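You operate a simulated robot arm through the tools that you are given. There is no shell and no other tool. Be economical: measure what you need, move in short steps, check, and stop when the job is done.

Carry out the task below with a simulated two-armed robot. There is one attempt and no reset: what you move stays moved.

TASK
Level the stand, lift the top cover onto the open case with both hands, clamp it.
Fine: bubble between its lines first; cover square between the guides; purple and cream clamps locked.

Only the result counts: the job must be done as asked and must still hold three seconds after the hand-in. Knocking over, shifting, dropping, spilling or breaking anything else fails it. A push-on lid holds only when it is set on centred and level and pressed home; a screw cap is set on level and turned clockwise until tight.

THE ROBOT
Two 7-joint arms with two-finger parallel grippers on one trunk, on a base that drives. Base frame: it is fixed to the floor where the robot stands at the start and does not move with it; the origin is under the middle of the robot, x ahead of it, y to its left, z up. Readings come in mm, degrees, newtons and seconds.
The left shoulder is at the start at [60, 143, 939], the right one opposite. With the tool pointing down near the work surface each hand reaches from about 100 to 640 mm from the robot's upright axis, wherever it stands, measured 20 degrees to its own side. Places, roughly: back panel [-1250, 0, 750]; black clamp [-1400, 200, 800]; brown clamp [-1400, 0, 800]; cream clamp [100, -300, 900]; purple clamp [500, -400, 900]; top of the open case [300, -500, 800]. Payload 1.57 kg a hand.
Tool frame (each hand has its own): the origin (TCP) lies between the finger pads and is the grasp point; the fingertips stand 30 mm ahead of it; z points along the fingers, y is the line along which they close. Largest opening 110 mm; finger width 24, thickness 12; the body of the gripper, 48 by 112 mm, starts 78 mm behind the TCP.
Orientation is told as [roll, pitch, yaw] about the base's x, y, z axes, in that order, counted from this pose: with the fingers straight down and closing along the base's y, the tool's x points along the base's -x, its y along +y and its z along -z.

THE INTERFACE
- The arms move only by the tool arm_command. It takes "left_motion", "right_motion" or both (then of equal length, played together; a hand with none holds still); each is a list of rows, each an object of numbers (a shift or turn left out is 0, a gripper value left out holds the last): "dx", "dy", "dz": the shift along the base's x, y, z in cm; "ax", "ay", "az": the turn, a rotation vector about the base's x, y, z in rad; "grip": the closure in counts, from 0 (fully open) to 255 (shut). In form: [{"dx": .., "dy": .., "dz": .., "ax": .., "ay": .., "az": .., "grip": ..}, ...]. A call has 1 to 10 rows; each row shifts and turns the commanded pose from where the row before left it. Rows are played at 5 a second. More than 50 mm and 8.6 degrees between two rows, or a gripper value outside its range, and nothing of the call is played. Where a pose cannot be reached the arm comes as near as it can. A force on the tool above 40 N (or 10 N above the force at the start of the call, whichever is more), or a blocked arm, ends the call early, and 0.2 s more pass. The fingers move at their own pace (about 45 mm/s each) and stop on an object; they squeeze with about 36 N. The grip force told is the motor's: it shows also when the fingers shut on nothing. Time passes only in rows, and 0.2 s behind the last, so rows that do not move let the fingers close. The reply holds the time, the measured pose of the TCP, the force on the tool along the base axes, the opening and the grip force, in the units named above and with some noise, with the torque about the TCP (base axes, N m) and any sound that the robot's microphone picked up.
- Cameras (640 x 400 px; columns grow to the right, rows downward): "scene" is now at [43.2, -23.9, 1542.8]; the picture's right is [-0.34, -0.94, 0.00], its down [-0.75, 0.27, -0.61] and it looks along [0.57, -0.21, -0.80] (base axes); focal length 259 px, centre (320, 200). "left" rides on the left gripper at [70, -16, -141] in its tool frame; the picture's right is [0.23, 0.97, 0.00], its down [-0.86, 0.20, -0.48] and it looks along [-0.47, 0.11, 0.88] (tool axes); focal length 222 px, centre (320, 200). "right" rides on the right gripper at [70, 16, -141] in its tool frame; the picture's right is [-0.23, 0.97, 0.00], its down [-0.86, -0.20, -0.48] and it looks along [-0.47, -0.11, 0.88] (tool axes); focal length 222 px, centre (320, 200). There is no depth. A picture from a camera that has moved, and an enlarged one, comes with that camera's place and axes in the base frame and with its lens.
- get_image(camera): a new picture of that camera. The clock stands still meanwhile.
- move_column(by): slides the trunk up (or, below 0, down) by that many mm; the arms and the scene camera ride with it, the base frame stays. It gives what a move gives, with no picture.
- drive_base(legs): drives the robot by 1 to 6 legs, each [ahead, left, turn to the left] in mm, mm and degrees, along the robot's own axes; the way and the turn of a leg run together, so that a leg with both is an arc; at most 1500 mm and 180 degrees a leg. The arms and the cameras ride along, it lands a little off, and it stops where it bumps. It gives what a move gives.
- head_to(pan, tilt): turns the head with the scene camera to pan (to the left, within 86 degrees either way) and tilt (down, from -29 to 69), counted from straight ahead of the robot. It gives what a move gives.
- enlarge(camera, box): a new picture of the part [left, top, right, bottom] of that camera's present view, enlarged. The clock stands still meanwhile.
- hand_in(): hands the job in; it is judged then, once.

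Work in short steps. Places have to be worked out from the pictures, the camera data and where the tool is seen: move nearer, look again, correct. Check each grasp and each placing, and mend what went wrong. You have 120 turns and 100 pictures in all, those below and enlarged ones among them. Open the grippers and draw the arms clear of the work before you hand the job in, unless the task says otherwise; then end with one line.

The tools are called after "Request:" as a command line: name --argument value ..., lists and objects as JSON in quotes. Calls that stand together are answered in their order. arm_command: Moves the arms, as the interface text tells. Its arguments: {"type":"object","properties":{"left_motion":{"type":"array"},"right_motion":{"type":"array"}},"required":[]} The other tools are called the same way: move_column (by) slides the trunk up or down; drive_base (legs) drives the base; head_to (pan, tilt) turns the head that bears the scene camera; get_image (camera) takes a picture; enlarge (camera, box) takes an enlarged picture of a part of a camera's view; hand_in () hands the job in.

At the start:

```text
time: 0.0
left_tool_pos: [460.4, -2.6, 1119.3]
left_tcp_rot: [-0.1, -0.2, 0.1]
left_wrist_force: [0.1, -0.2, -0.1]
left_wrist_torque: [0.02, -0.02, 0.02]
left_finger_gap: 109.9
left_grip_force: 0.1
right_tool_pos: [349.1, -444.8, 1118.9]
right_tcp_rot: [0.0, 0.0, 0.0]
right_wrist_force: [-1.0, -0.2, 0.7]
right_wrist_torque: [-0.02, 0.03, 0.0]
right_finger_gap: 109.9
right_grip_force: 0.1
trunk travel left (down, up): [-537.0, 53.0]
robot x, y, heading: [-3.5, -0.5, 0.0]
head pan, tilt: [-19.9, 52.7]
```

scene: 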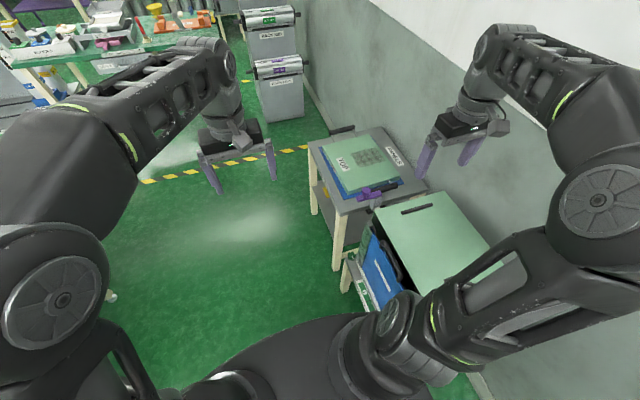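
right: 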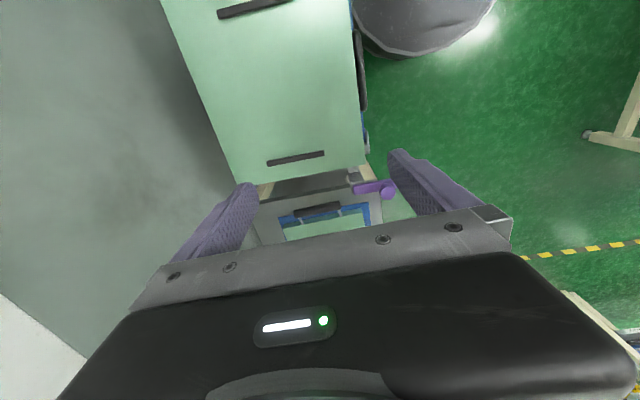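
left: 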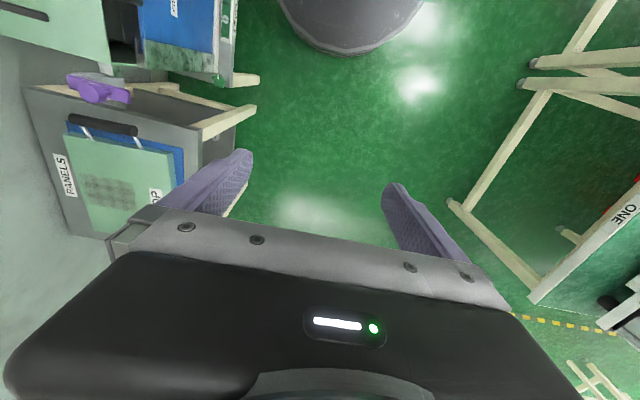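

I start by looking closely at the area of the case and the stand from the scene camera.

Request:
enlarge --camera "scene" --box '[290, 110, 530, 330]'

Request:
enlarge --camera "right" --box '[160, 0, 440, 250]'

Request:
enlarge --camera "left" --box '[0, 0, 280, 250]'

```text
1.82 times, centred on (410, 220) of scene
camera zoom: at [43.2, -23.9, 1542.8], right [-0.34, -0.94, 0.0], down [-0.75, 0.27, -0.61], along [0.57, -0.21, -0.8], focal length 471 px, centre (156, 164)
```

zoom: 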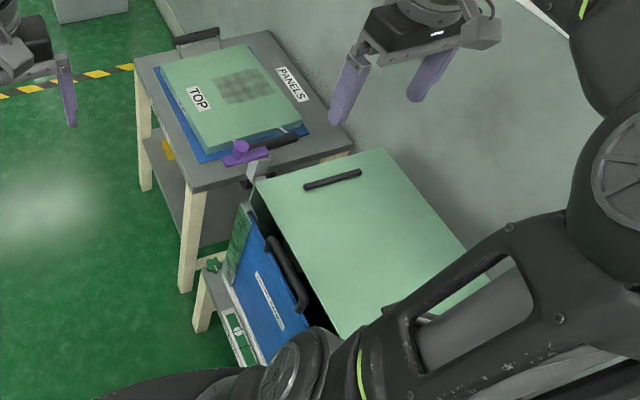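

```text
1.60 times, centred on (300, 125) of right
camera zoom: at [281.0, -429.3, 1259.8], right [0.23, 0.97, 0.0], down [0.86, -0.2, 0.48], along [0.47, -0.11, -0.88], focal length 355 px, centre (352, 320)
```

zoom: 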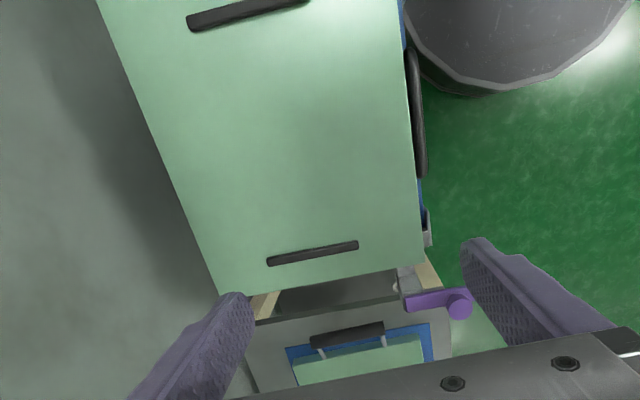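

```text
1.60 times, centred on (140, 125) of left
camera zoom: at [391.1, -18.5, 1259.2], right [-0.23, 0.97, 0.0], down [0.85, 0.2, 0.48], along [0.47, 0.11, -0.88], focal length 355 px, centre (608, 320)
```

zoom: 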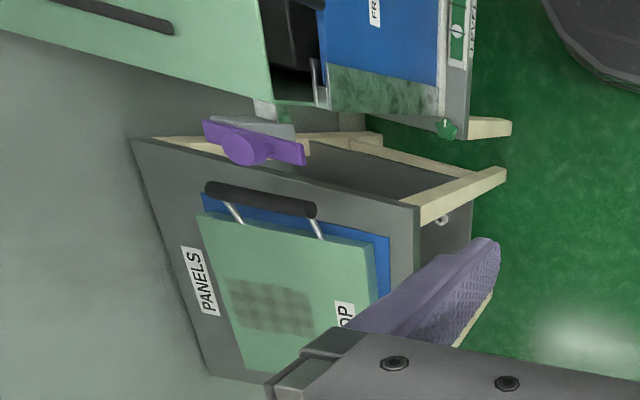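

The case is on my right, with arms covering part of it. I turn the head to it.

Request:
head_to --pan -60 --tilt 50

Request:
get_image --camera "scene"

```text
time: 1.1
left_tool_pos: [461.2, -2.5, 1118.1]
left_tcp_rot: [-0.1, -0.3, 0.0]
left_wrist_force: [0.3, -0.2, 0.4]
left_wrist_torque: [0.03, -0.02, -0.01]
left_finger_gap: 110.1
left_grip_force: 0.1
right_tool_pos: [349.4, -445.0, 1118.6]
right_tcp_rot: [0.0, 0.0, 0.1]
right_wrist_force: [-0.3, -0.5, -0.2]
right_wrist_torque: [-0.01, 0.01, 0.02]
right_finger_gap: 109.9
right_grip_force: 0.1
trunk travel left (down, up): [-537.0, 53.0]
robot x, y, heading: [-2.6, -1.8, 0.2]
head pan, tilt: [-60.0, 50.0]
```

```text
93 pictures are left
camera scene: at [11.9, -65.1, 1546.4], right [-0.87, -0.5, 0.0], down [-0.38, 0.66, -0.64], along [0.32, -0.56, -0.77], focal length 259 px, centre (320, 200)
```

scene: 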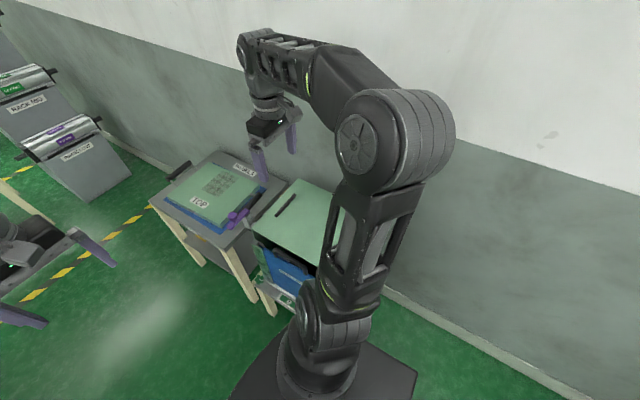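

The robot would do best facing the case's front (facing the wall). I turn right by 90° in place and move 300 mm toward base +x.

Request:
drive_base --legs '[[0, 0, -90]]'

Request:
head_to --pan 20 --tilt 50

Request:
get_image --camera "scene"

```text
time: 5.3
left_tool_pos: [-0.6, -460.9, 1119.0]
left_tcp_rot: [-0.1, -0.3, -89.8]
left_wrist_force: [0.1, 0.1, -0.5]
left_wrist_torque: [-0.01, 0.0, -0.01]
left_finger_gap: 110.0
left_grip_force: 0.1
right_tool_pos: [-442.2, -350.7, 1119.1]
right_tcp_rot: [0.0, 0.1, -89.8]
right_wrist_force: [0.2, 0.1, 0.2]
right_wrist_torque: [-0.02, 0.0, 0.01]
right_finger_gap: 109.9
right_grip_force: 0.0
trunk travel left (down, up): [-537.0, 53.0]
robot x, y, heading: [-1.0, -3.0, -89.8]
head pan, tilt: [-60.0, 50.0]
```

```text
time: 6.8
left_tool_pos: [-0.3, -462.2, 1118.7]
left_tcp_rot: [-0.1, -0.1, -89.9]
left_wrist_force: [-0.5, 0.1, -0.4]
left_wrist_torque: [-0.02, 0.04, -0.03]
left_finger_gap: 110.3
left_grip_force: 0.1
right_tool_pos: [-442.2, -351.0, 1118.4]
right_tcp_rot: [0.0, 0.0, -89.9]
right_wrist_force: [-0.3, 0.6, -0.6]
right_wrist_torque: [0.01, -0.01, 0.02]
right_finger_gap: 110.1
right_grip_force: 0.1
trunk travel left (down, up): [-537.0, 53.0]
robot x, y, heading: [-0.7, -0.4, -89.9]
head pan, tilt: [20.0, 50.0]
```

```text
92 pictures are left
camera scene: at [29.5, -40.8, 1546.5], right [-0.94, -0.34, 0.0], down [-0.26, 0.72, -0.64], along [0.22, -0.6, -0.77], focal length 259 px, centre (320, 200)
```

scene: 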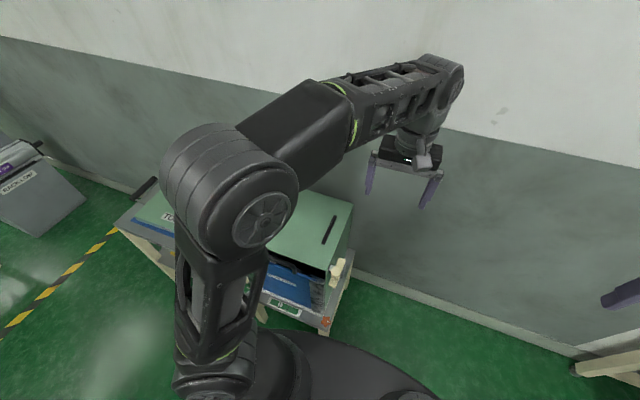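

Both the left end and the cream clamp appear. I drive left (base +x) by 300 and look at the case.

Request:
drive_base --legs '[[0, 300, 0]]'

Request:
head_to --pan 0 --tilt 58

Request:
get_image --camera "scene"

Request:
get_image --camera "left"

Request:
get_image --camera "right"

```text
time: 8.8
left_tool_pos: [298.9, -460.1, 1117.6]
left_tcp_rot: [-0.1, -0.2, -89.8]
left_wrist_force: [1.0, -0.3, 0.2]
left_wrist_torque: [-0.03, 0.01, -0.01]
left_finger_gap: 109.9
left_grip_force: 0.1
right_tool_pos: [-144.2, -349.0, 1119.8]
right_tcp_rot: [0.0, 0.1, -89.7]
right_wrist_force: [0.6, 0.3, -0.2]
right_wrist_torque: [0.02, 0.03, 0.01]
right_finger_gap: 109.9
right_grip_force: 0.0
trunk travel left (down, up): [-537.0, 53.0]
robot x, y, heading: [297.7, -0.4, -90.0]
head pan, tilt: [20.0, 50.0]
```

```text
time: 9.7
left_tool_pos: [298.4, -460.3, 1119.6]
left_tcp_rot: [-0.1, -0.3, -89.8]
left_wrist_force: [0.0, -0.3, -0.2]
left_wrist_torque: [-0.01, 0.01, -0.05]
left_finger_gap: 110.0
left_grip_force: 0.1
right_tool_pos: [-143.8, -349.7, 1118.5]
right_tcp_rot: [0.0, 0.1, -89.8]
right_wrist_force: [-0.2, 0.3, 0.1]
right_wrist_torque: [0.02, 0.0, 0.02]
right_finger_gap: 110.2
right_grip_force: 0.0
trunk travel left (down, up): [-537.0, 53.0]
robot x, y, heading: [299.6, 2.1, -89.6]
head pan, tilt: [0.0, 58.0]
```

```text
91 pictures are left
camera scene: at [301.8, -36.2, 1536.3], right [-1.0, 0.0, 0.0], down [0.0, 0.85, -0.53], along [0.0, -0.53, -0.85], focal length 259 px, centre (320, 200)
```

scene: 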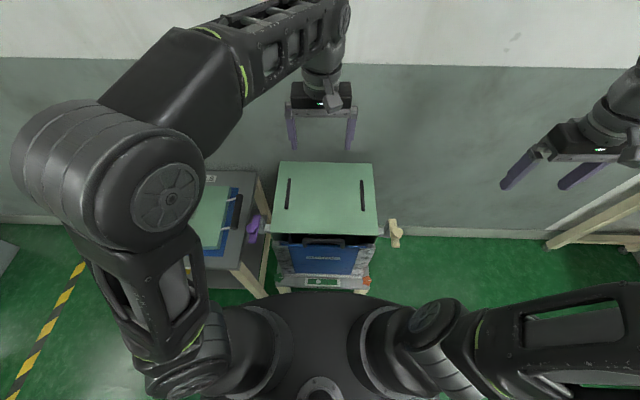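

```text
90 pictures are left
camera left: at [281.8, -390.3, 1259.2], right [0.97, 0.23, 0.0], down [0.2, -0.85, 0.48], along [0.11, -0.47, -0.88], focal length 222 px, centre (320, 200)
```

left: 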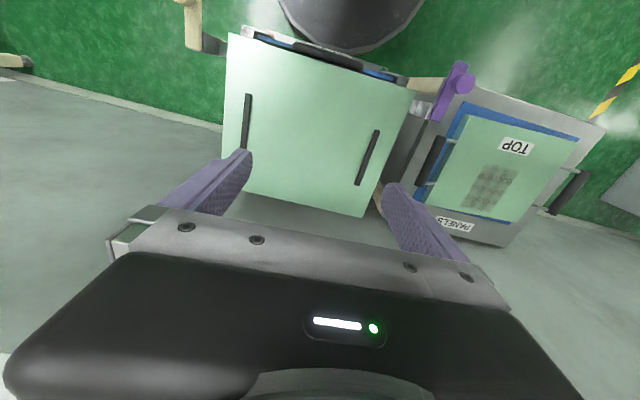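

```text
89 pictures are left
camera right: at [-127.2, -281.5, 1259.8], right [0.97, -0.22, 0.0], down [-0.2, -0.86, 0.48], along [-0.11, -0.47, -0.88], focal length 222 px, centre (320, 200)
```

right: 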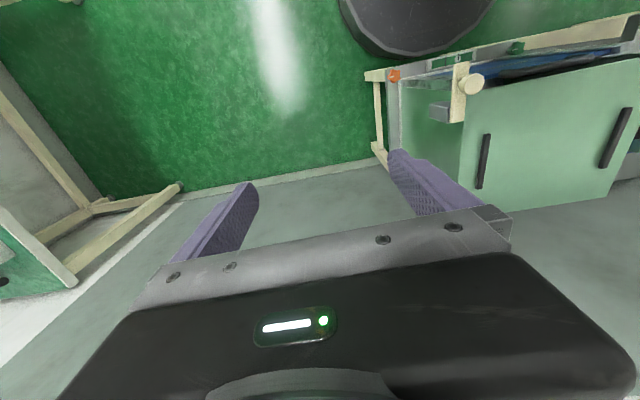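

Good vantage. I enlarge the case area.

Request:
enlarge --camera "scene" --box '[180, 150, 420, 300]'

Request:
enlarge --camera "left" --box '[170, 0, 490, 200]'

Request:
enlarge --camera "right" --box '[340, 20, 640, 220]'

```text
2.67 times, centred on (300, 225) of scene
camera zoom: at [301.8, -36.2, 1536.3], right [-1.0, 0.0, 0.0], down [0.0, 0.85, -0.53], along [0.0, -0.53, -0.85], focal length 691 px, centre (373, 133)
```

zoom: 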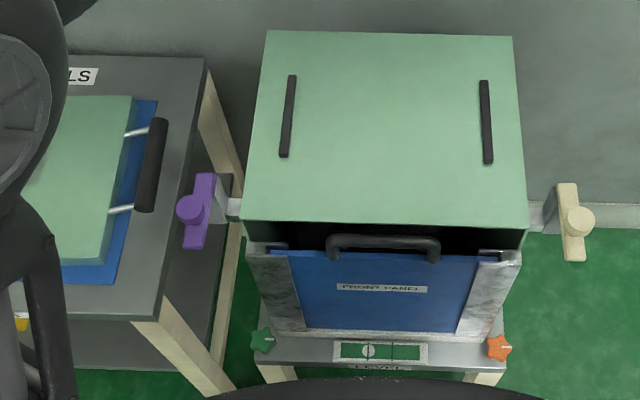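

```text
2.00 times, centred on (330, 100) of left
camera zoom: at [281.8, -390.3, 1259.2], right [0.97, 0.23, 0.0], down [0.2, -0.85, 0.48], along [0.11, -0.47, -0.88], focal length 444 px, centre (300, 400)
```

zoom: 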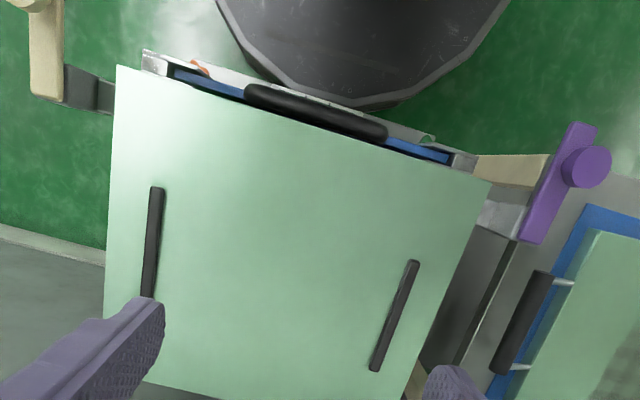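

```text
2.00 times, centred on (490, 120) of right
camera zoom: at [-127.2, -281.5, 1259.8], right [0.97, -0.22, 0.0], down [-0.2, -0.86, 0.48], along [-0.11, -0.47, -0.88], focal length 444 px, centre (-20, 360)
```

zoom: 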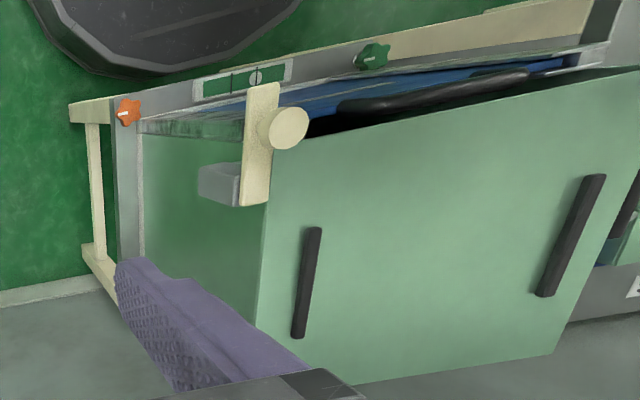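

I move the left hand over the panels table and the right hand toward the case for closer camera views.

Request:
arm_command --left_motion '[{"dx": 5}, {"dx": 5}, {"dx": 5}, {"dx": 5}, {"dx": 5, "dz": -3}, {"dz": -4}]' --right_motion '[{"dx": 5}, {"dx": 5}, {"dx": 5}, {"dx": 5, "dy": -2}, {"dx": 5, "dy": -3}, {"dz": -3}]'

Request:
get_image --camera "left"

Request:
get_image --camera "right"

Request:
get_image --camera "scene"

```text
refused: row 4 steps farther than a row can; nothing moved
```

```text
85 pictures are left
camera left: at [281.8, -390.3, 1259.2], right [0.97, 0.23, 0.0], down [0.2, -0.85, 0.48], along [0.11, -0.47, -0.88], focal length 222 px, centre (320, 200)
```

left: 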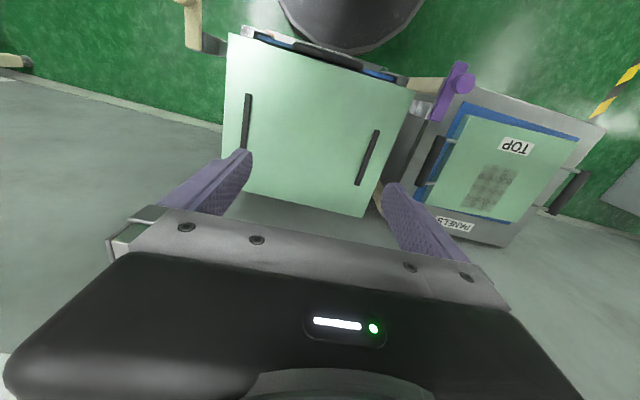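

```text
84 pictures are left
camera right: at [-127.2, -281.5, 1259.8], right [0.97, -0.22, 0.0], down [-0.2, -0.86, 0.48], along [-0.11, -0.47, -0.88], focal length 222 px, centre (320, 200)
```

right: 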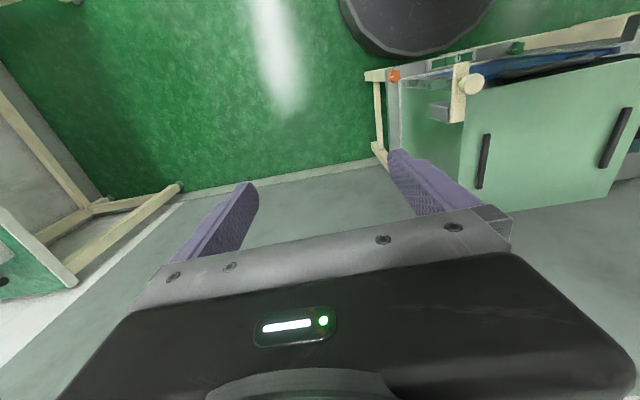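

```text
83 pictures are left
camera scene: at [301.8, -36.2, 1536.3], right [-1.0, 0.0, 0.0], down [0.0, 0.85, -0.53], along [0.0, -0.53, -0.85], focal length 259 px, centre (320, 200)
```

scene: 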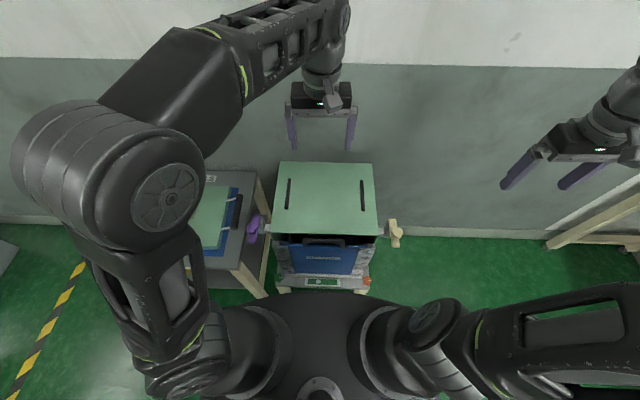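

Row limit was slightly exceeded; I repeat with smaller steps.

Request:
arm_command --left_motion '[{"dx": 4.8}, {"dx": 4.8}, {"dx": 4.8}, {"dx": 4.8}, {"dx": 4.8}, {"dz": -4}]' --right_motion '[{"dx": 4.8}, {"dx": 4.8}, {"dx": 4.8}, {"dx": 4.8}, {"dx": 4, "dy": -2}, {"dz": -3}]'

Request:
get_image --camera "left"

Request:
get_image --camera "right"

```text
time: 11.1
left_tool_pos: [537.3, -461.0, 1078.8]
left_tcp_rot: [0.0, -0.2, -89.8]
left_wrist_force: [-1.0, -0.1, -0.6]
left_wrist_torque: [-0.05, -0.03, 0.01]
left_finger_gap: 110.2
left_grip_force: 0.0
right_tool_pos: [87.4, -370.1, 1088.3]
right_tcp_rot: [0.0, 0.0, -89.8]
right_wrist_force: [0.4, 0.8, 0.2]
right_wrist_torque: [-0.02, -0.01, -0.01]
right_finger_gap: 109.8
right_grip_force: 0.1
trunk travel left (down, up): [-537.0, 53.0]
robot x, y, heading: [298.7, 0.6, -89.9]
head pan, tilt: [0.0, 58.0]
```

```text
82 pictures are left
camera left: at [521.4, -390.9, 1219.3], right [0.97, 0.23, 0.0], down [0.2, -0.85, 0.48], along [0.11, -0.47, -0.88], focal length 222 px, centre (320, 200)
```

left: 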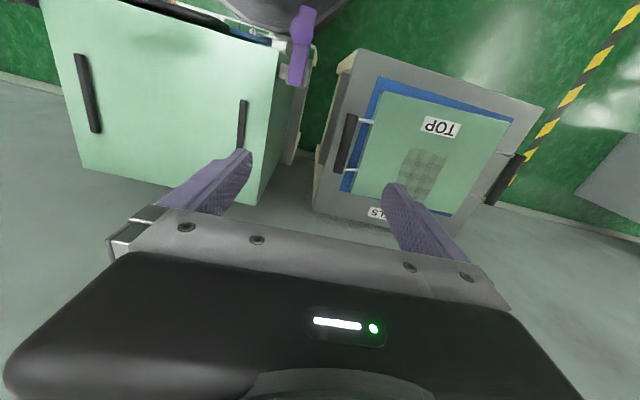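

```text
81 pictures are left
camera right: at [104.2, -301.6, 1229.4], right [0.97, -0.22, 0.0], down [-0.2, -0.86, 0.48], along [-0.11, -0.47, -0.88], focal length 222 px, centre (320, 200)
```

right: 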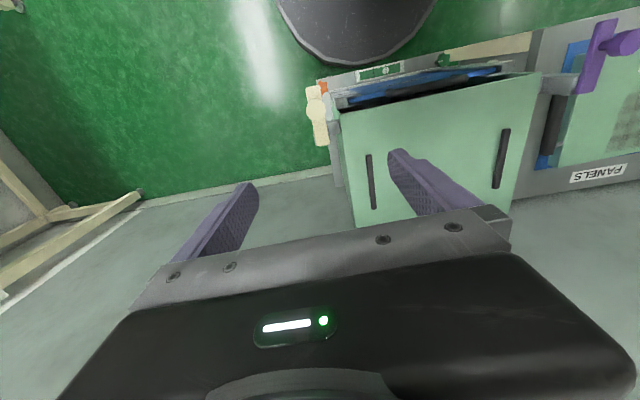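

Request:
enlarge --camera "left" --box '[300, 30, 560, 230]'

Request:
enlarge --camera "right" --box '[300, 30, 560, 230]'

```text
2.00 times, centred on (430, 130) of left
camera zoom: at [521.4, -390.9, 1219.3], right [0.97, 0.23, 0.0], down [0.2, -0.85, 0.48], along [0.11, -0.47, -0.88], focal length 444 px, centre (100, 340)
```

zoom: 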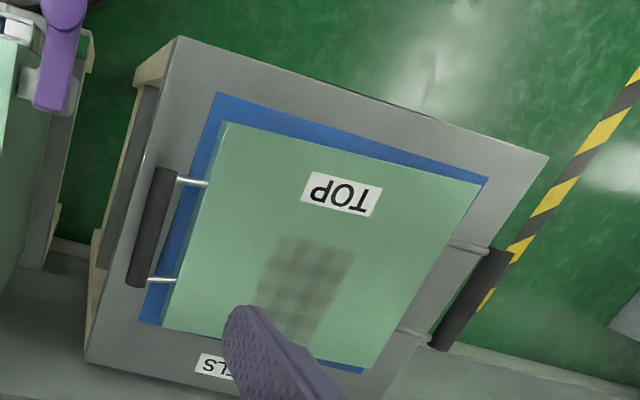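

```text
2.00 times, centred on (430, 130) of right
camera zoom: at [104.2, -301.6, 1229.4], right [0.97, -0.22, 0.0], down [-0.2, -0.86, 0.48], along [-0.11, -0.47, -0.88], focal length 444 px, centre (100, 340)
```

zoom: 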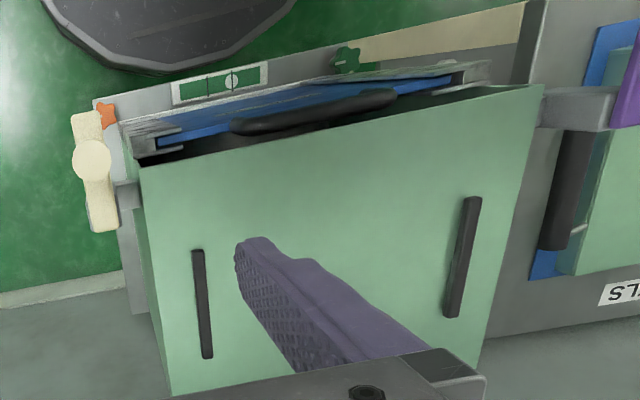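

The TOP slab with two side handles is the cover; the black bars on the case look like guides. Now a close look at the level and knobs.

Request:
enlarge --camera "scene" --box '[260, 235, 390, 305]'

Request:
enlarge --camera "right" --box '[290, 40, 480, 160]'

```text
4.92 times, centred on (325, 270) of scene
camera zoom: at [300.9, -36.3, 1536.3], right [-1.0, 0.0, 0.0], down [0.0, 0.85, -0.53], along [0.0, -0.53, -0.85], focal length 1276 px, centre (295, -145)
```

zoom: 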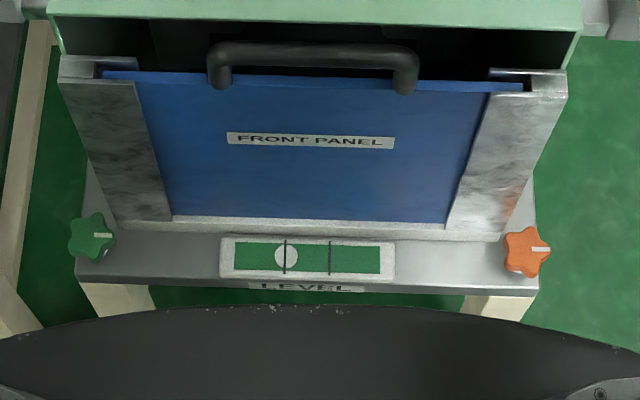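

```text
3.33 times, centred on (385, 100) of right
camera zoom: at [104.2, -301.6, 1229.4], right [0.97, -0.22, 0.0], down [-0.2, -0.86, 0.48], along [-0.11, -0.47, -0.88], focal length 740 px, centre (103, 533)
```

zoom: 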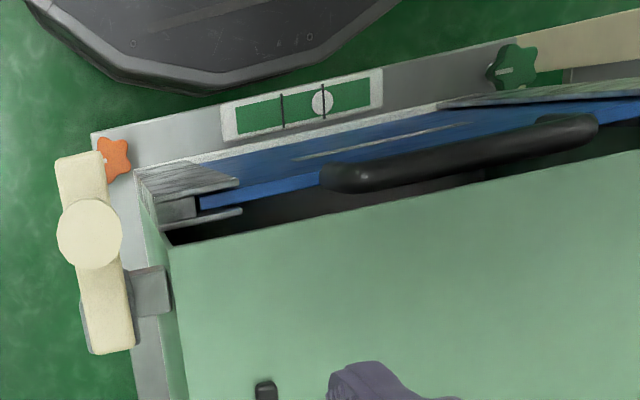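

The bubble sits at the left line (green side high). Knobs: orange ≈ (109,-322,460), green ≈ (470,-329,460). I back the robot off 150 mm, and bring the hands in clear of the furniture.

Request:
drive_base --legs '[[-170, 0, 0]]'

Request:
arm_command --left_motion '[{"dx": -4, "dy": 2}, {"dx": -3, "dy": 3}, {"dy": 4}, {"ax": -0.13}, {"ax": -0.13}, {"ax": -0.13}, {"ax": -0.13}, {"ax": -0.13}, {"ax": -0.13}]' --right_motion '[{"dy": 1}, {"dy": 2}, {"dy": 3}, {"ax": -0.13}, {"ax": -0.13}, {"ax": -0.13}, {"ax": -0.13}, {"ax": -0.13}, {"ax": -0.13}]'

Request:
move_column --by -300

Request:
get_image --camera "left"

Request:
get_image --camera "scene"

```text
time: 12.5
left_tool_pos: [537.1, -291.1, 1078.9]
left_tcp_rot: [-0.1, -0.2, -89.9]
left_wrist_force: [0.4, 0.1, 0.7]
left_wrist_torque: [-0.02, 0.01, -0.01]
left_finger_gap: 109.8
left_grip_force: 0.1
right_tool_pos: [86.9, -200.0, 1089.1]
right_tcp_rot: [-0.1, 0.0, -89.8]
right_wrist_force: [-0.7, 0.3, -0.1]
right_wrist_torque: [-0.04, 0.03, 0.0]
right_finger_gap: 110.0
right_grip_force: 0.0
trunk travel left (down, up): [-537.0, 53.0]
robot x, y, heading: [295.0, 170.6, -90.0]
head pan, tilt: [0.0, 58.0]
```

```text
time: 14.5
left_tool_pos: [461.7, -225.8, 1107.6]
left_tcp_rot: [-0.1, -44.7, -90.0]
left_wrist_force: [-0.2, -0.4, -1.3]
left_wrist_torque: [-0.01, -0.02, 0.0]
left_finger_gap: 110.0
left_grip_force: 0.1
left hand out of reach, approached as far as the arm can: row 8, 9
right_tool_pos: [80.4, -170.7, 1144.4]
right_tcp_rot: [-0.1, -44.7, -89.9]
right_wrist_force: [0.0, -0.2, -0.5]
right_wrist_torque: [-0.01, 0.0, -0.01]
right_finger_gap: 110.0
right_grip_force: 0.1
right hand out of reach, approached as far as the arm can: row 7, 8, 9
trunk travel left (down, up): [-537.0, 53.0]
robot x, y, heading: [299.8, 170.3, -89.7]
head pan, tilt: [0.0, 58.0]
```

```text
time: 17.5
left_tool_pos: [462.0, -225.4, 807.7]
left_tcp_rot: [-0.2, -44.7, -89.8]
left_wrist_force: [-0.2, -0.8, -0.3]
left_wrist_torque: [-0.01, 0.0, 0.0]
left_finger_gap: 110.0
left_grip_force: 0.1
right_tool_pos: [82.1, -170.3, 845.2]
right_tcp_rot: [-0.1, -44.5, -89.8]
right_wrist_force: [0.2, -0.6, 0.3]
right_wrist_torque: [0.01, -0.02, -0.02]
right_finger_gap: 110.3
right_grip_force: 0.1
trunk travel left (down, up): [-237.0, 353.0]
robot x, y, heading: [295.1, 165.8, -90.0]
head pan, tilt: [0.0, 58.0]
```

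```text
76 pictures are left
camera left: at [445.4, -76.9, 858.1], right [0.97, 0.16, -0.16], down [0.2, -0.27, 0.94], along [0.11, -0.95, -0.3], focal length 222 px, centre (320, 200)
```

left: 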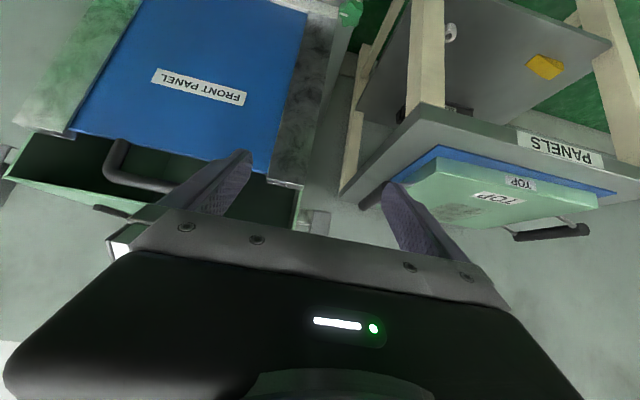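

```text
75 pictures are left
camera scene: at [301.1, 133.0, 1236.3], right [-1.0, 0.0, 0.0], down [0.0, 0.85, -0.53], along [0.0, -0.53, -0.85], focal length 259 px, centre (320, 200)
```

scene: 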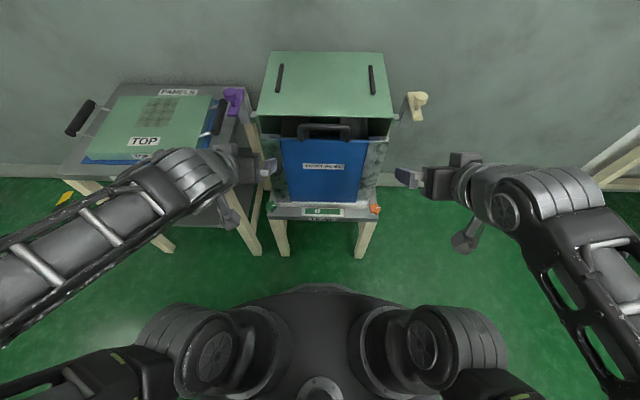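

Much clearer view. I zoom on the case front for triangulation.

Request:
enlarge --camera "scene" --box '[240, 40, 440, 240]'

Request:
enlarge --camera "scene" --box '[260, 190, 390, 230]'

```text
2.00 times, centred on (340, 140) of scene
camera zoom: at [301.1, 133.0, 1236.3], right [-1.0, 0.0, 0.0], down [0.0, 0.85, -0.53], along [0.0, -0.53, -0.85], focal length 518 px, centre (280, 320)
```

zoom: 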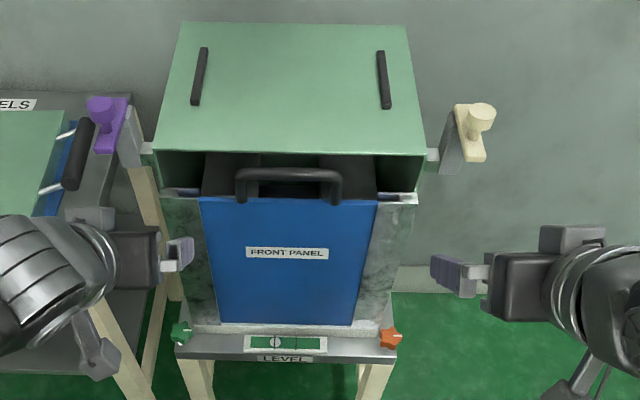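

```text
4.92 times, centred on (325, 210) of scene
camera zoom: at [301.1, 133.0, 1236.3], right [-1.0, 0.0, 0.0], down [0.0, 0.85, -0.53], along [0.0, -0.53, -0.85], focal length 1276 px, centre (295, 151)
```

zoom: 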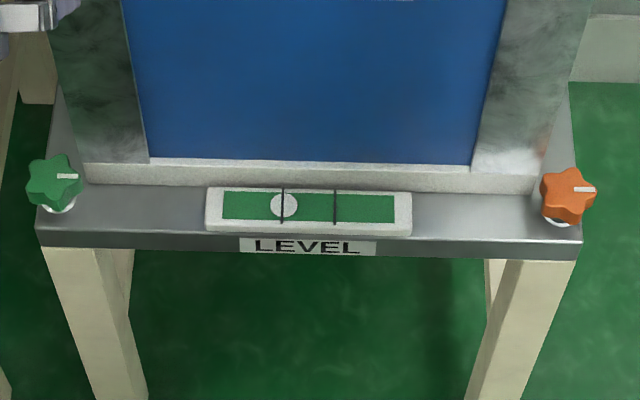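

Knob heads: green ≈ (468,-325,462), orange ≈ (110,-318,462), ~39 mm across. I lower the left hand in front of the green knob with a narrowed gap.

Request:
arm_command --left_motion '[{"dz": -4.8, "grip": 110}, {"dz": -4.8}, {"dz": -4.8}, {"dz": -4.8}, {"dz": -4.8}, {"dz": -3, "dy": -2}, {"dx": 0.6, "dz": -2, "dy": -2}]'

Request:
enlarge --camera "scene" --box '[220, 170, 400, 250]'

Request:
get_image --camera "left"

```text
time: 19.0
left_tool_pos: [437.0, -318.6, 591.3]
left_tcp_rot: [-0.3, -44.7, -90.7]
left_wrist_force: [2.9, 28.8, 23.1]
left_wrist_torque: [-0.28, 0.85, -0.91]
left_finger_gap: 60.5
left_grip_force: 0.1
left hand out of reach, approached as far as the arm can: row 1, 2, 3, 4, 5
right_tool_pos: [83.2, -168.8, 845.9]
right_tcp_rot: [-0.1, -44.8, -89.7]
right_wrist_force: [0.0, 0.4, 0.2]
right_wrist_torque: [-0.04, 0.02, 0.01]
right_finger_gap: 109.8
right_grip_force: 0.0
trunk travel left (down, up): [-237.0, 353.0]
robot x, y, heading: [297.1, 173.0, -89.6]
head pan, tilt: [0.0, 58.0]
stopped in row 7 (left hand): the force on the tool passed its limit at 226 N (the readings are from after the stop); the commanded pose is now the measured one
```

```text
3.56 times, centred on (310, 210) of scene
camera zoom: at [301.2, 137.5, 1236.9], right [-1.0, 0.0, 0.0], down [0.0, 0.85, -0.53], along [0.0, -0.53, -0.85], focal length 921 px, centre (356, 164)
```

zoom: 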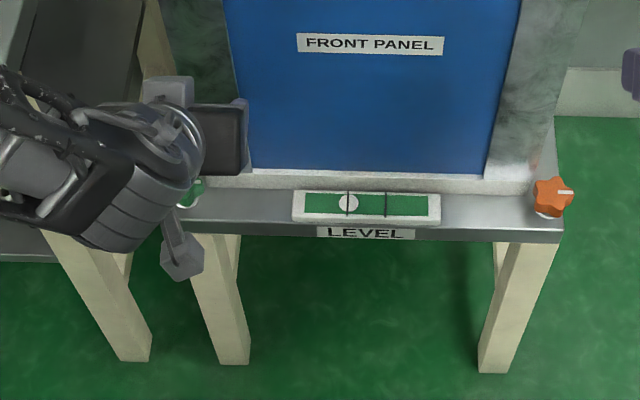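

```text
71 pictures are left
camera left: at [423.9, -169.9, 642.5], right [0.98, 0.15, -0.16], down [0.2, -0.27, 0.94], along [0.09, -0.95, -0.3], focal length 222 px, centre (320, 200)
```

left: 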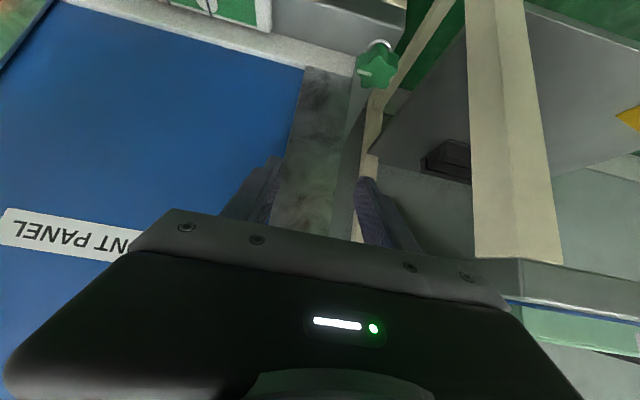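

The hand was out of reach on the way and hit the case frame. I back the robot off by 60 mm at once to release it.

Request:
drive_base --legs '[[-60, 0, 0]]'

Request:
enlarge --camera "scene" --box '[240, 40, 440, 240]'

```text
time: 19.9
left_tool_pos: [438.2, -261.8, 589.3]
left_tcp_rot: [-0.4, -44.7, -90.5]
left_wrist_force: [-0.7, 0.3, -0.4]
left_wrist_torque: [0.03, 0.01, 0.02]
left_finger_gap: 62.7
left_grip_force: 0.1
right_tool_pos: [82.1, -110.0, 845.7]
right_tcp_rot: [-0.2, -44.5, -89.8]
right_wrist_force: [-0.7, 0.1, -0.1]
right_wrist_torque: [0.01, -0.01, -0.03]
right_finger_gap: 110.2
right_grip_force: 0.1
trunk travel left (down, up): [-237.0, 353.0]
robot x, y, heading: [296.8, 231.8, -89.5]
head pan, tilt: [0.0, 58.0]
```

```text
2.00 times, centred on (340, 140) of scene
camera zoom: at [301.1, 194.1, 1236.2], right [-1.0, 0.0, 0.0], down [0.0, 0.85, -0.53], along [0.0, -0.53, -0.85], focal length 518 px, centre (280, 320)
```

zoom: 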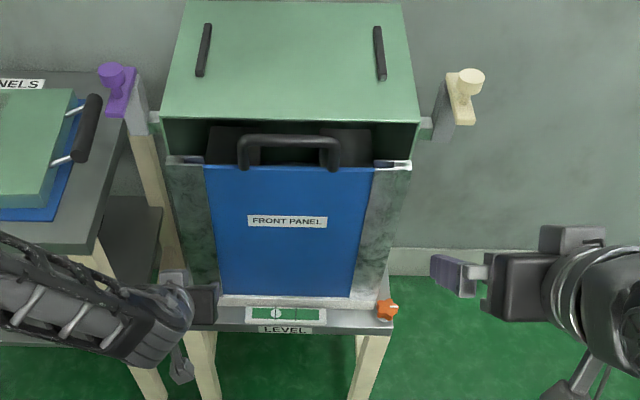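

No visible shift. Now small moves toward the green knob, staying off the frame.

Request:
arm_command --left_motion '[{"dx": 3.1}, {"dz": -3}, {"dz": -3}, {"dz": -3, "dy": -1}]'

Request:
get_image --camera "left"

```text
time: 20.9
left_tool_pos: [467.5, -273.7, 499.8]
left_tcp_rot: [-0.3, -44.7, -90.4]
left_wrist_force: [0.3, 0.0, 0.1]
left_wrist_torque: [0.0, 0.01, 0.01]
left_finger_gap: 62.7
left_grip_force: 0.2
right_tool_pos: [83.2, -110.1, 843.5]
right_tcp_rot: [-0.1, -44.5, -89.7]
right_wrist_force: [-0.9, 0.6, 0.2]
right_wrist_torque: [0.01, 0.0, 0.01]
right_finger_gap: 110.1
right_grip_force: 0.1
trunk travel left (down, up): [-237.0, 353.0]
robot x, y, heading: [300.8, 232.1, -89.6]
head pan, tilt: [0.0, 58.0]
```

```text
69 pictures are left
camera left: at [453.8, -124.2, 550.9], right [0.98, 0.15, -0.16], down [0.2, -0.27, 0.94], along [0.1, -0.95, -0.3], focal length 222 px, centre (320, 200)
```

left: 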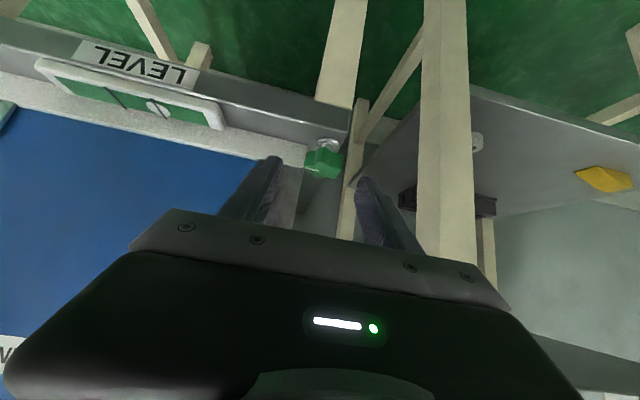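

Knob seen at ≈(471,-325,450). I advance along the fingers so that it's 20 mm ahead of the TCP.

Request:
arm_command --left_motion '[{"dx": 0.4, "dy": -1.3, "dz": -1.3}, {"dy": -1.2, "dz": -1.2}, {"dy": -1.2, "dz": -1.1}, {}]'

Request:
enlarge --camera "left" --box '[200, 80, 440, 240]'

Request:
enlarge --camera "scene" --box '[220, 170, 400, 250]'

```text
time: 21.9
left_tool_pos: [473.5, -309.8, 463.7]
left_tcp_rot: [-0.3, -44.8, -90.6]
left_wrist_force: [0.8, 1.0, -0.1]
left_wrist_torque: [0.02, 0.04, 0.0]
left_finger_gap: 62.8
left_grip_force: 0.1
right_tool_pos: [82.7, -110.8, 845.1]
right_tcp_rot: [0.0, -44.5, -89.6]
right_wrist_force: [0.8, 0.6, 0.2]
right_wrist_torque: [-0.02, -0.02, 0.02]
right_finger_gap: 110.1
right_grip_force: 0.0
trunk travel left (down, up): [-237.0, 353.0]
robot x, y, heading: [297.1, 231.4, -89.6]
head pan, tilt: [0.0, 58.0]
```

```text
2.50 times, centred on (320, 160) of left
camera zoom: at [460.3, -160.9, 514.2], right [0.98, 0.15, -0.16], down [0.2, -0.27, 0.94], along [0.1, -0.95, -0.3], focal length 555 px, centre (320, 300)
```

zoom: 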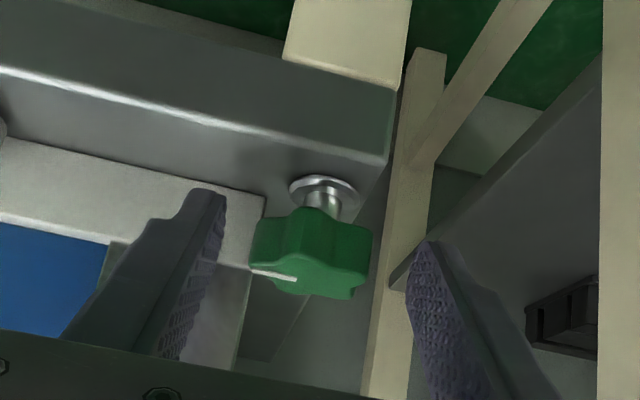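

```text
3.56 times, centred on (310, 210) of scene
camera zoom: at [301.2, 193.9, 1236.2], right [-1.0, 0.0, 0.0], down [0.0, 0.85, -0.53], along [0.0, -0.53, -0.85], focal length 921 px, centre (356, 164)
```

zoom: 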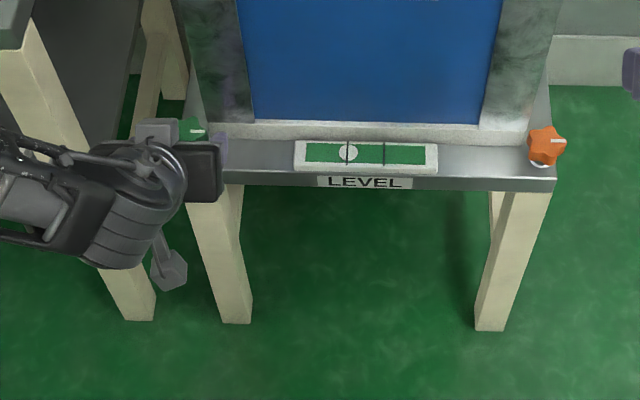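

Knob head ≈ (473,-332,445), near the fingertips. I advance 12 mm more with a narrower gap, then close.

Request:
arm_command --left_motion '[{"grip": 132}, {"dy": -0.6, "dz": -0.3}, {"dy": -0.5, "dz": -0.3}, {"grip": 255}, {}, {}]'

Request:
enlarge --camera "left" --box '[200, 80, 440, 240]'

```text
time: 23.3
left_tool_pos: [472.4, -319.7, 457.5]
left_tcp_rot: [-0.4, -44.6, -90.6]
left_wrist_force: [-3.8, 0.7, -1.1]
left_wrist_torque: [0.15, -0.16, -0.04]
left_finger_gap: 38.9
left_grip_force: 32.4
right_tool_pos: [82.5, -110.4, 845.1]
right_tcp_rot: [-0.1, -44.5, -89.9]
right_wrist_force: [0.1, 1.0, -0.1]
right_wrist_torque: [-0.03, -0.01, 0.0]
right_finger_gap: 110.0
right_grip_force: 0.0
trunk travel left (down, up): [-237.0, 353.0]
robot x, y, heading: [299.2, 230.1, -89.8]
head pan, tilt: [0.0, 58.0]
```

```text
2.50 times, centred on (320, 160) of left
camera zoom: at [459.2, -170.9, 508.0], right [0.98, 0.15, -0.16], down [0.2, -0.28, 0.94], along [0.09, -0.95, -0.3], focal length 555 px, centre (320, 300)
```

zoom: 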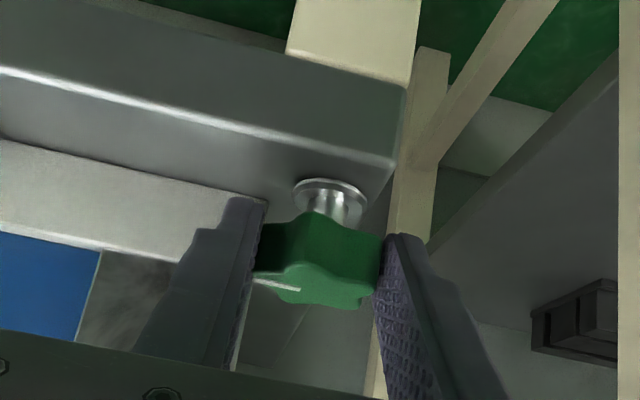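

Gripped at 38.9 mm. I turn it 24° counter-clockwise about the knob axis and watch the bubble.

Request:
arm_command --left_motion '[{"az": 0.14, "dx": -0.21}, {"az": 0.14, "dx": -0.21}, {"az": 0.14, "dx": -0.2, "dy": -0.05}, {}]'

Request:
enlarge --camera "scene" --box '[220, 170, 400, 250]'

Request:
enlarge --camera "left" --box '[200, 80, 440, 240]'

```text
time: 23.9
left_tool_pos: [468.1, -315.7, 457.0]
left_tcp_rot: [-0.2, -44.2, -76.9]
left_wrist_force: [2.6, 11.8, 14.4]
left_wrist_torque: [0.14, -0.31, -0.77]
left_finger_gap: 38.6
left_grip_force: 44.3
right_tool_pos: [82.8, -107.8, 846.2]
right_tcp_rot: [0.0, -44.6, -89.6]
right_wrist_force: [0.5, 0.8, -0.2]
right_wrist_torque: [0.01, 0.0, 0.04]
right_finger_gap: 109.9
right_grip_force: 0.2
trunk travel left (down, up): [-237.0, 353.0]
robot x, y, heading: [296.0, 231.8, -89.9]
head pan, tilt: [0.0, 58.0]
stopped in row 2 (left hand): the force on the tool passed its limit at 41 N (the readings are from after the stop); the commanded pose is now the measured one
```

```text
3.56 times, centred on (310, 210) of scene
camera zoom: at [301.1, 196.4, 1236.6], right [-1.0, 0.0, 0.0], down [0.0, 0.85, -0.53], along [0.0, -0.53, -0.85], focal length 921 px, centre (356, 164)
```

zoom: 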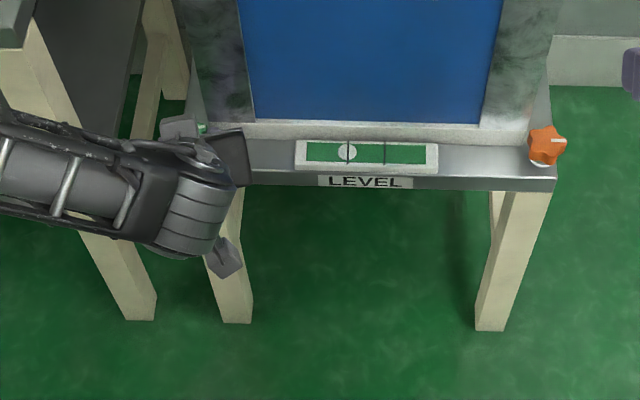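

```text
2.50 times, centred on (320, 160) of left
camera zoom: at [419.1, -173.5, 508.8], right [0.91, 0.38, -0.16], down [0.26, -0.23, 0.94], along [0.32, -0.9, -0.3], focal length 555 px, centre (320, 300)
```

zoom: 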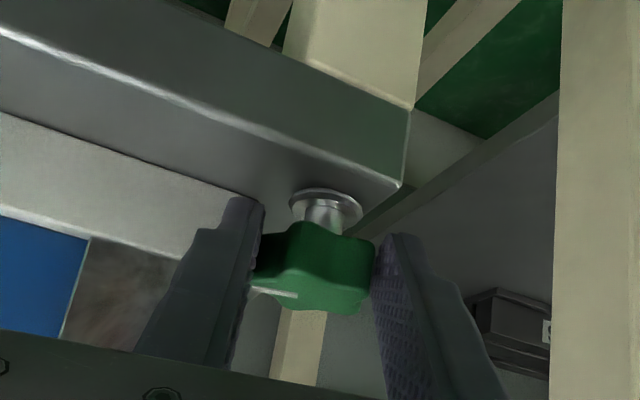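

Counter-clockwise moves the bubble slightly further left (and the finger touched the sill), so I turn clockwise.

Request:
arm_command --left_motion '[{"az": -0.14, "dx": 0.25, "dy": -0.2}, {"az": -0.14, "dx": 0.23, "dy": -0.1}, {"az": -0.14, "dx": 0.22}, {"az": -0.14, "dx": 0.21}, {"az": -0.14, "dx": 0.2, "dy": -0.05}, {}]'

Request:
enlarge --camera "scene" --box '[220, 170, 400, 250]'

Request:
enlarge --camera "left" --box '[200, 80, 440, 240]'

```text
time: 25.3
left_tool_pos: [481.1, -320.9, 455.1]
left_tcp_rot: [0.1, -44.3, -117.0]
left_wrist_force: [9.9, -6.4, 6.8]
left_wrist_torque: [-0.97, 0.65, 0.18]
left_finger_gap: 37.2
left_grip_force: 43.7
right_tool_pos: [82.6, -110.5, 845.0]
right_tcp_rot: [-0.1, -44.4, -89.7]
right_wrist_force: [0.3, -0.8, 0.2]
right_wrist_torque: [-0.03, 0.0, -0.01]
right_finger_gap: 110.0
right_grip_force: 0.1
trunk travel left (down, up): [-237.0, 353.0]
robot x, y, heading: [300.6, 228.6, -89.7]
head pan, tilt: [0.0, 58.0]
```

```text
3.56 times, centred on (310, 210) of scene
camera zoom: at [301.6, 194.6, 1236.2], right [-1.0, 0.0, 0.0], down [0.0, 0.85, -0.53], along [0.0, -0.53, -0.85], focal length 921 px, centre (356, 164)
```

zoom: 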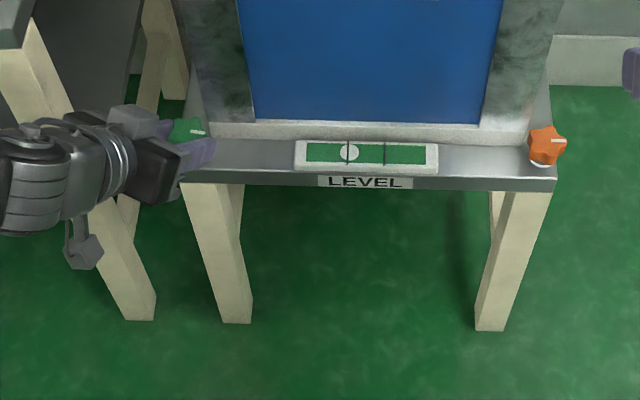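

```text
2.50 times, centred on (320, 160) of left
camera zoom: at [533.6, -181.1, 507.4], right [0.94, -0.3, -0.16], down [0.05, -0.34, 0.94], along [-0.33, -0.89, -0.3], focal length 555 px, centre (320, 300)
```

zoom: 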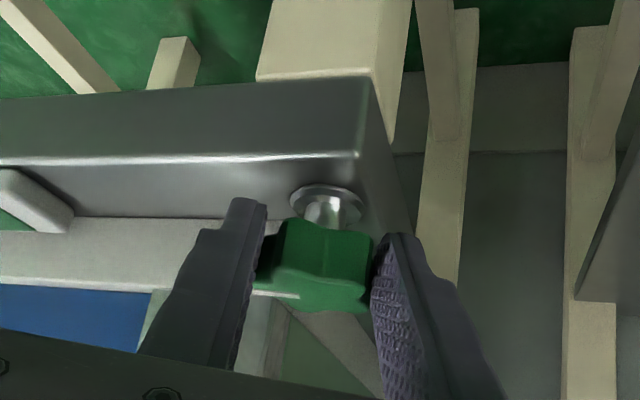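

The knob does turn with the hand and clockwise moves the bubble right a little, but the table leg limits strokes here. The orange knob has free space outside, so I release green and retreat, and prepare the right hand.

Request:
arm_command --left_motion '[{"grip": 120}, {}, {"az": 0.15, "dx": -0.25}, {"az": 0.15, "dx": -0.25, "dy": 0.3}, {"az": 0.15, "dx": -0.25, "dy": 0.3}, {"dy": 3, "dz": 3}, {"dy": 3, "dz": 3}]'

Request:
enlarge --camera "scene" --box '[250, 180, 400, 230]'

```text
time: 26.9
left_tool_pos: [471.0, -254.1, 515.6]
left_tcp_rot: [-0.3, -44.1, -91.1]
left_wrist_force: [-0.1, 0.0, -1.1]
left_wrist_torque: [0.0, 0.0, 0.01]
left_finger_gap: 58.5
left_grip_force: 0.0
right_tool_pos: [82.4, -108.5, 845.1]
right_tcp_rot: [-0.2, -44.5, -89.6]
right_wrist_force: [0.5, -0.2, -0.3]
right_wrist_torque: [0.03, 0.01, -0.02]
right_finger_gap: 110.0
right_grip_force: 0.0
trunk travel left (down, up): [-237.0, 353.0]
robot x, y, heading: [295.9, 233.6, -89.9]
head pan, tilt: [0.0, 58.0]
```

```text
4.27 times, centred on (325, 205) of scene
camera zoom: at [301.2, 194.6, 1236.2], right [-1.0, 0.0, 0.0], down [0.0, 0.85, -0.53], along [0.0, -0.53, -0.85], focal length 1106 px, centre (299, 179)
```

zoom: 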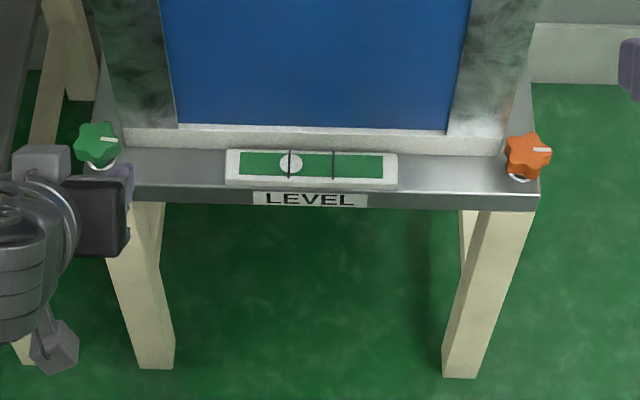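

Index shows the green knob is about where it began (it slipped back on release). I bring the right hand down in front of the orange knob.

Request:
arm_command --right_motion '[{"dx": 0.3, "dy": -2.6, "dz": -2.8, "grip": 90}, {"dx": 0.3, "dy": -2.6, "dz": -2.8}, {"dx": 0.3, "dy": -2.6, "dz": -2.8}, {"dx": 0.3, "dy": -2.6, "dz": -2.8}, {"dx": 0.3, "dy": -2.6, "dz": -2.8}, {"dx": 0.3, "dy": -2.6, "dz": -2.8}, {"dx": 0.3, "dy": -2.6, "dz": -2.8}, {}]'

Request:
get_image --camera "right"

```text
time: 28.7
left_tool_pos: [470.8, -254.8, 514.8]
left_tcp_rot: [-0.3, -44.1, -91.1]
left_wrist_force: [-0.5, 0.1, 0.0]
left_wrist_torque: [0.04, 0.0, 0.04]
left_finger_gap: 58.4
left_grip_force: 0.0
right_tool_pos: [102.9, -301.1, 663.7]
right_tcp_rot: [-0.2, -44.6, -89.7]
right_wrist_force: [-0.1, -0.2, -0.1]
right_wrist_torque: [0.04, -0.02, -0.02]
right_finger_gap: 71.1
right_grip_force: 0.1
right hand out of reach, approached as far as the arm can: row 1, 2
trunk travel left (down, up): [-237.0, 353.0]
robot x, y, heading: [296.9, 230.7, -89.8]
head pan, tilt: [0.0, 58.0]
```

```text
60 pictures are left
camera right: at [119.4, -152.2, 715.2], right [0.97, -0.16, 0.16], down [-0.2, -0.27, 0.94], along [-0.1, -0.95, -0.3], focal length 222 px, centre (320, 200)
```

right: 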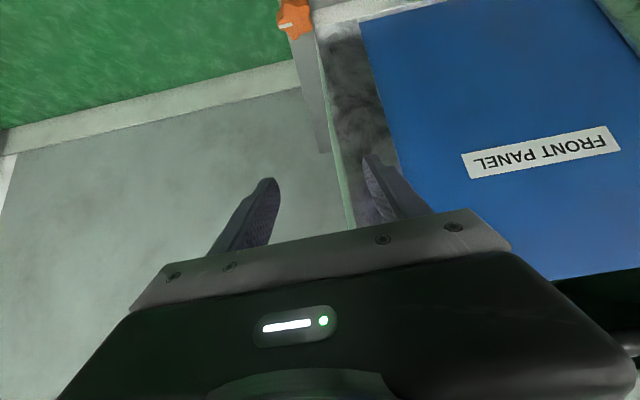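

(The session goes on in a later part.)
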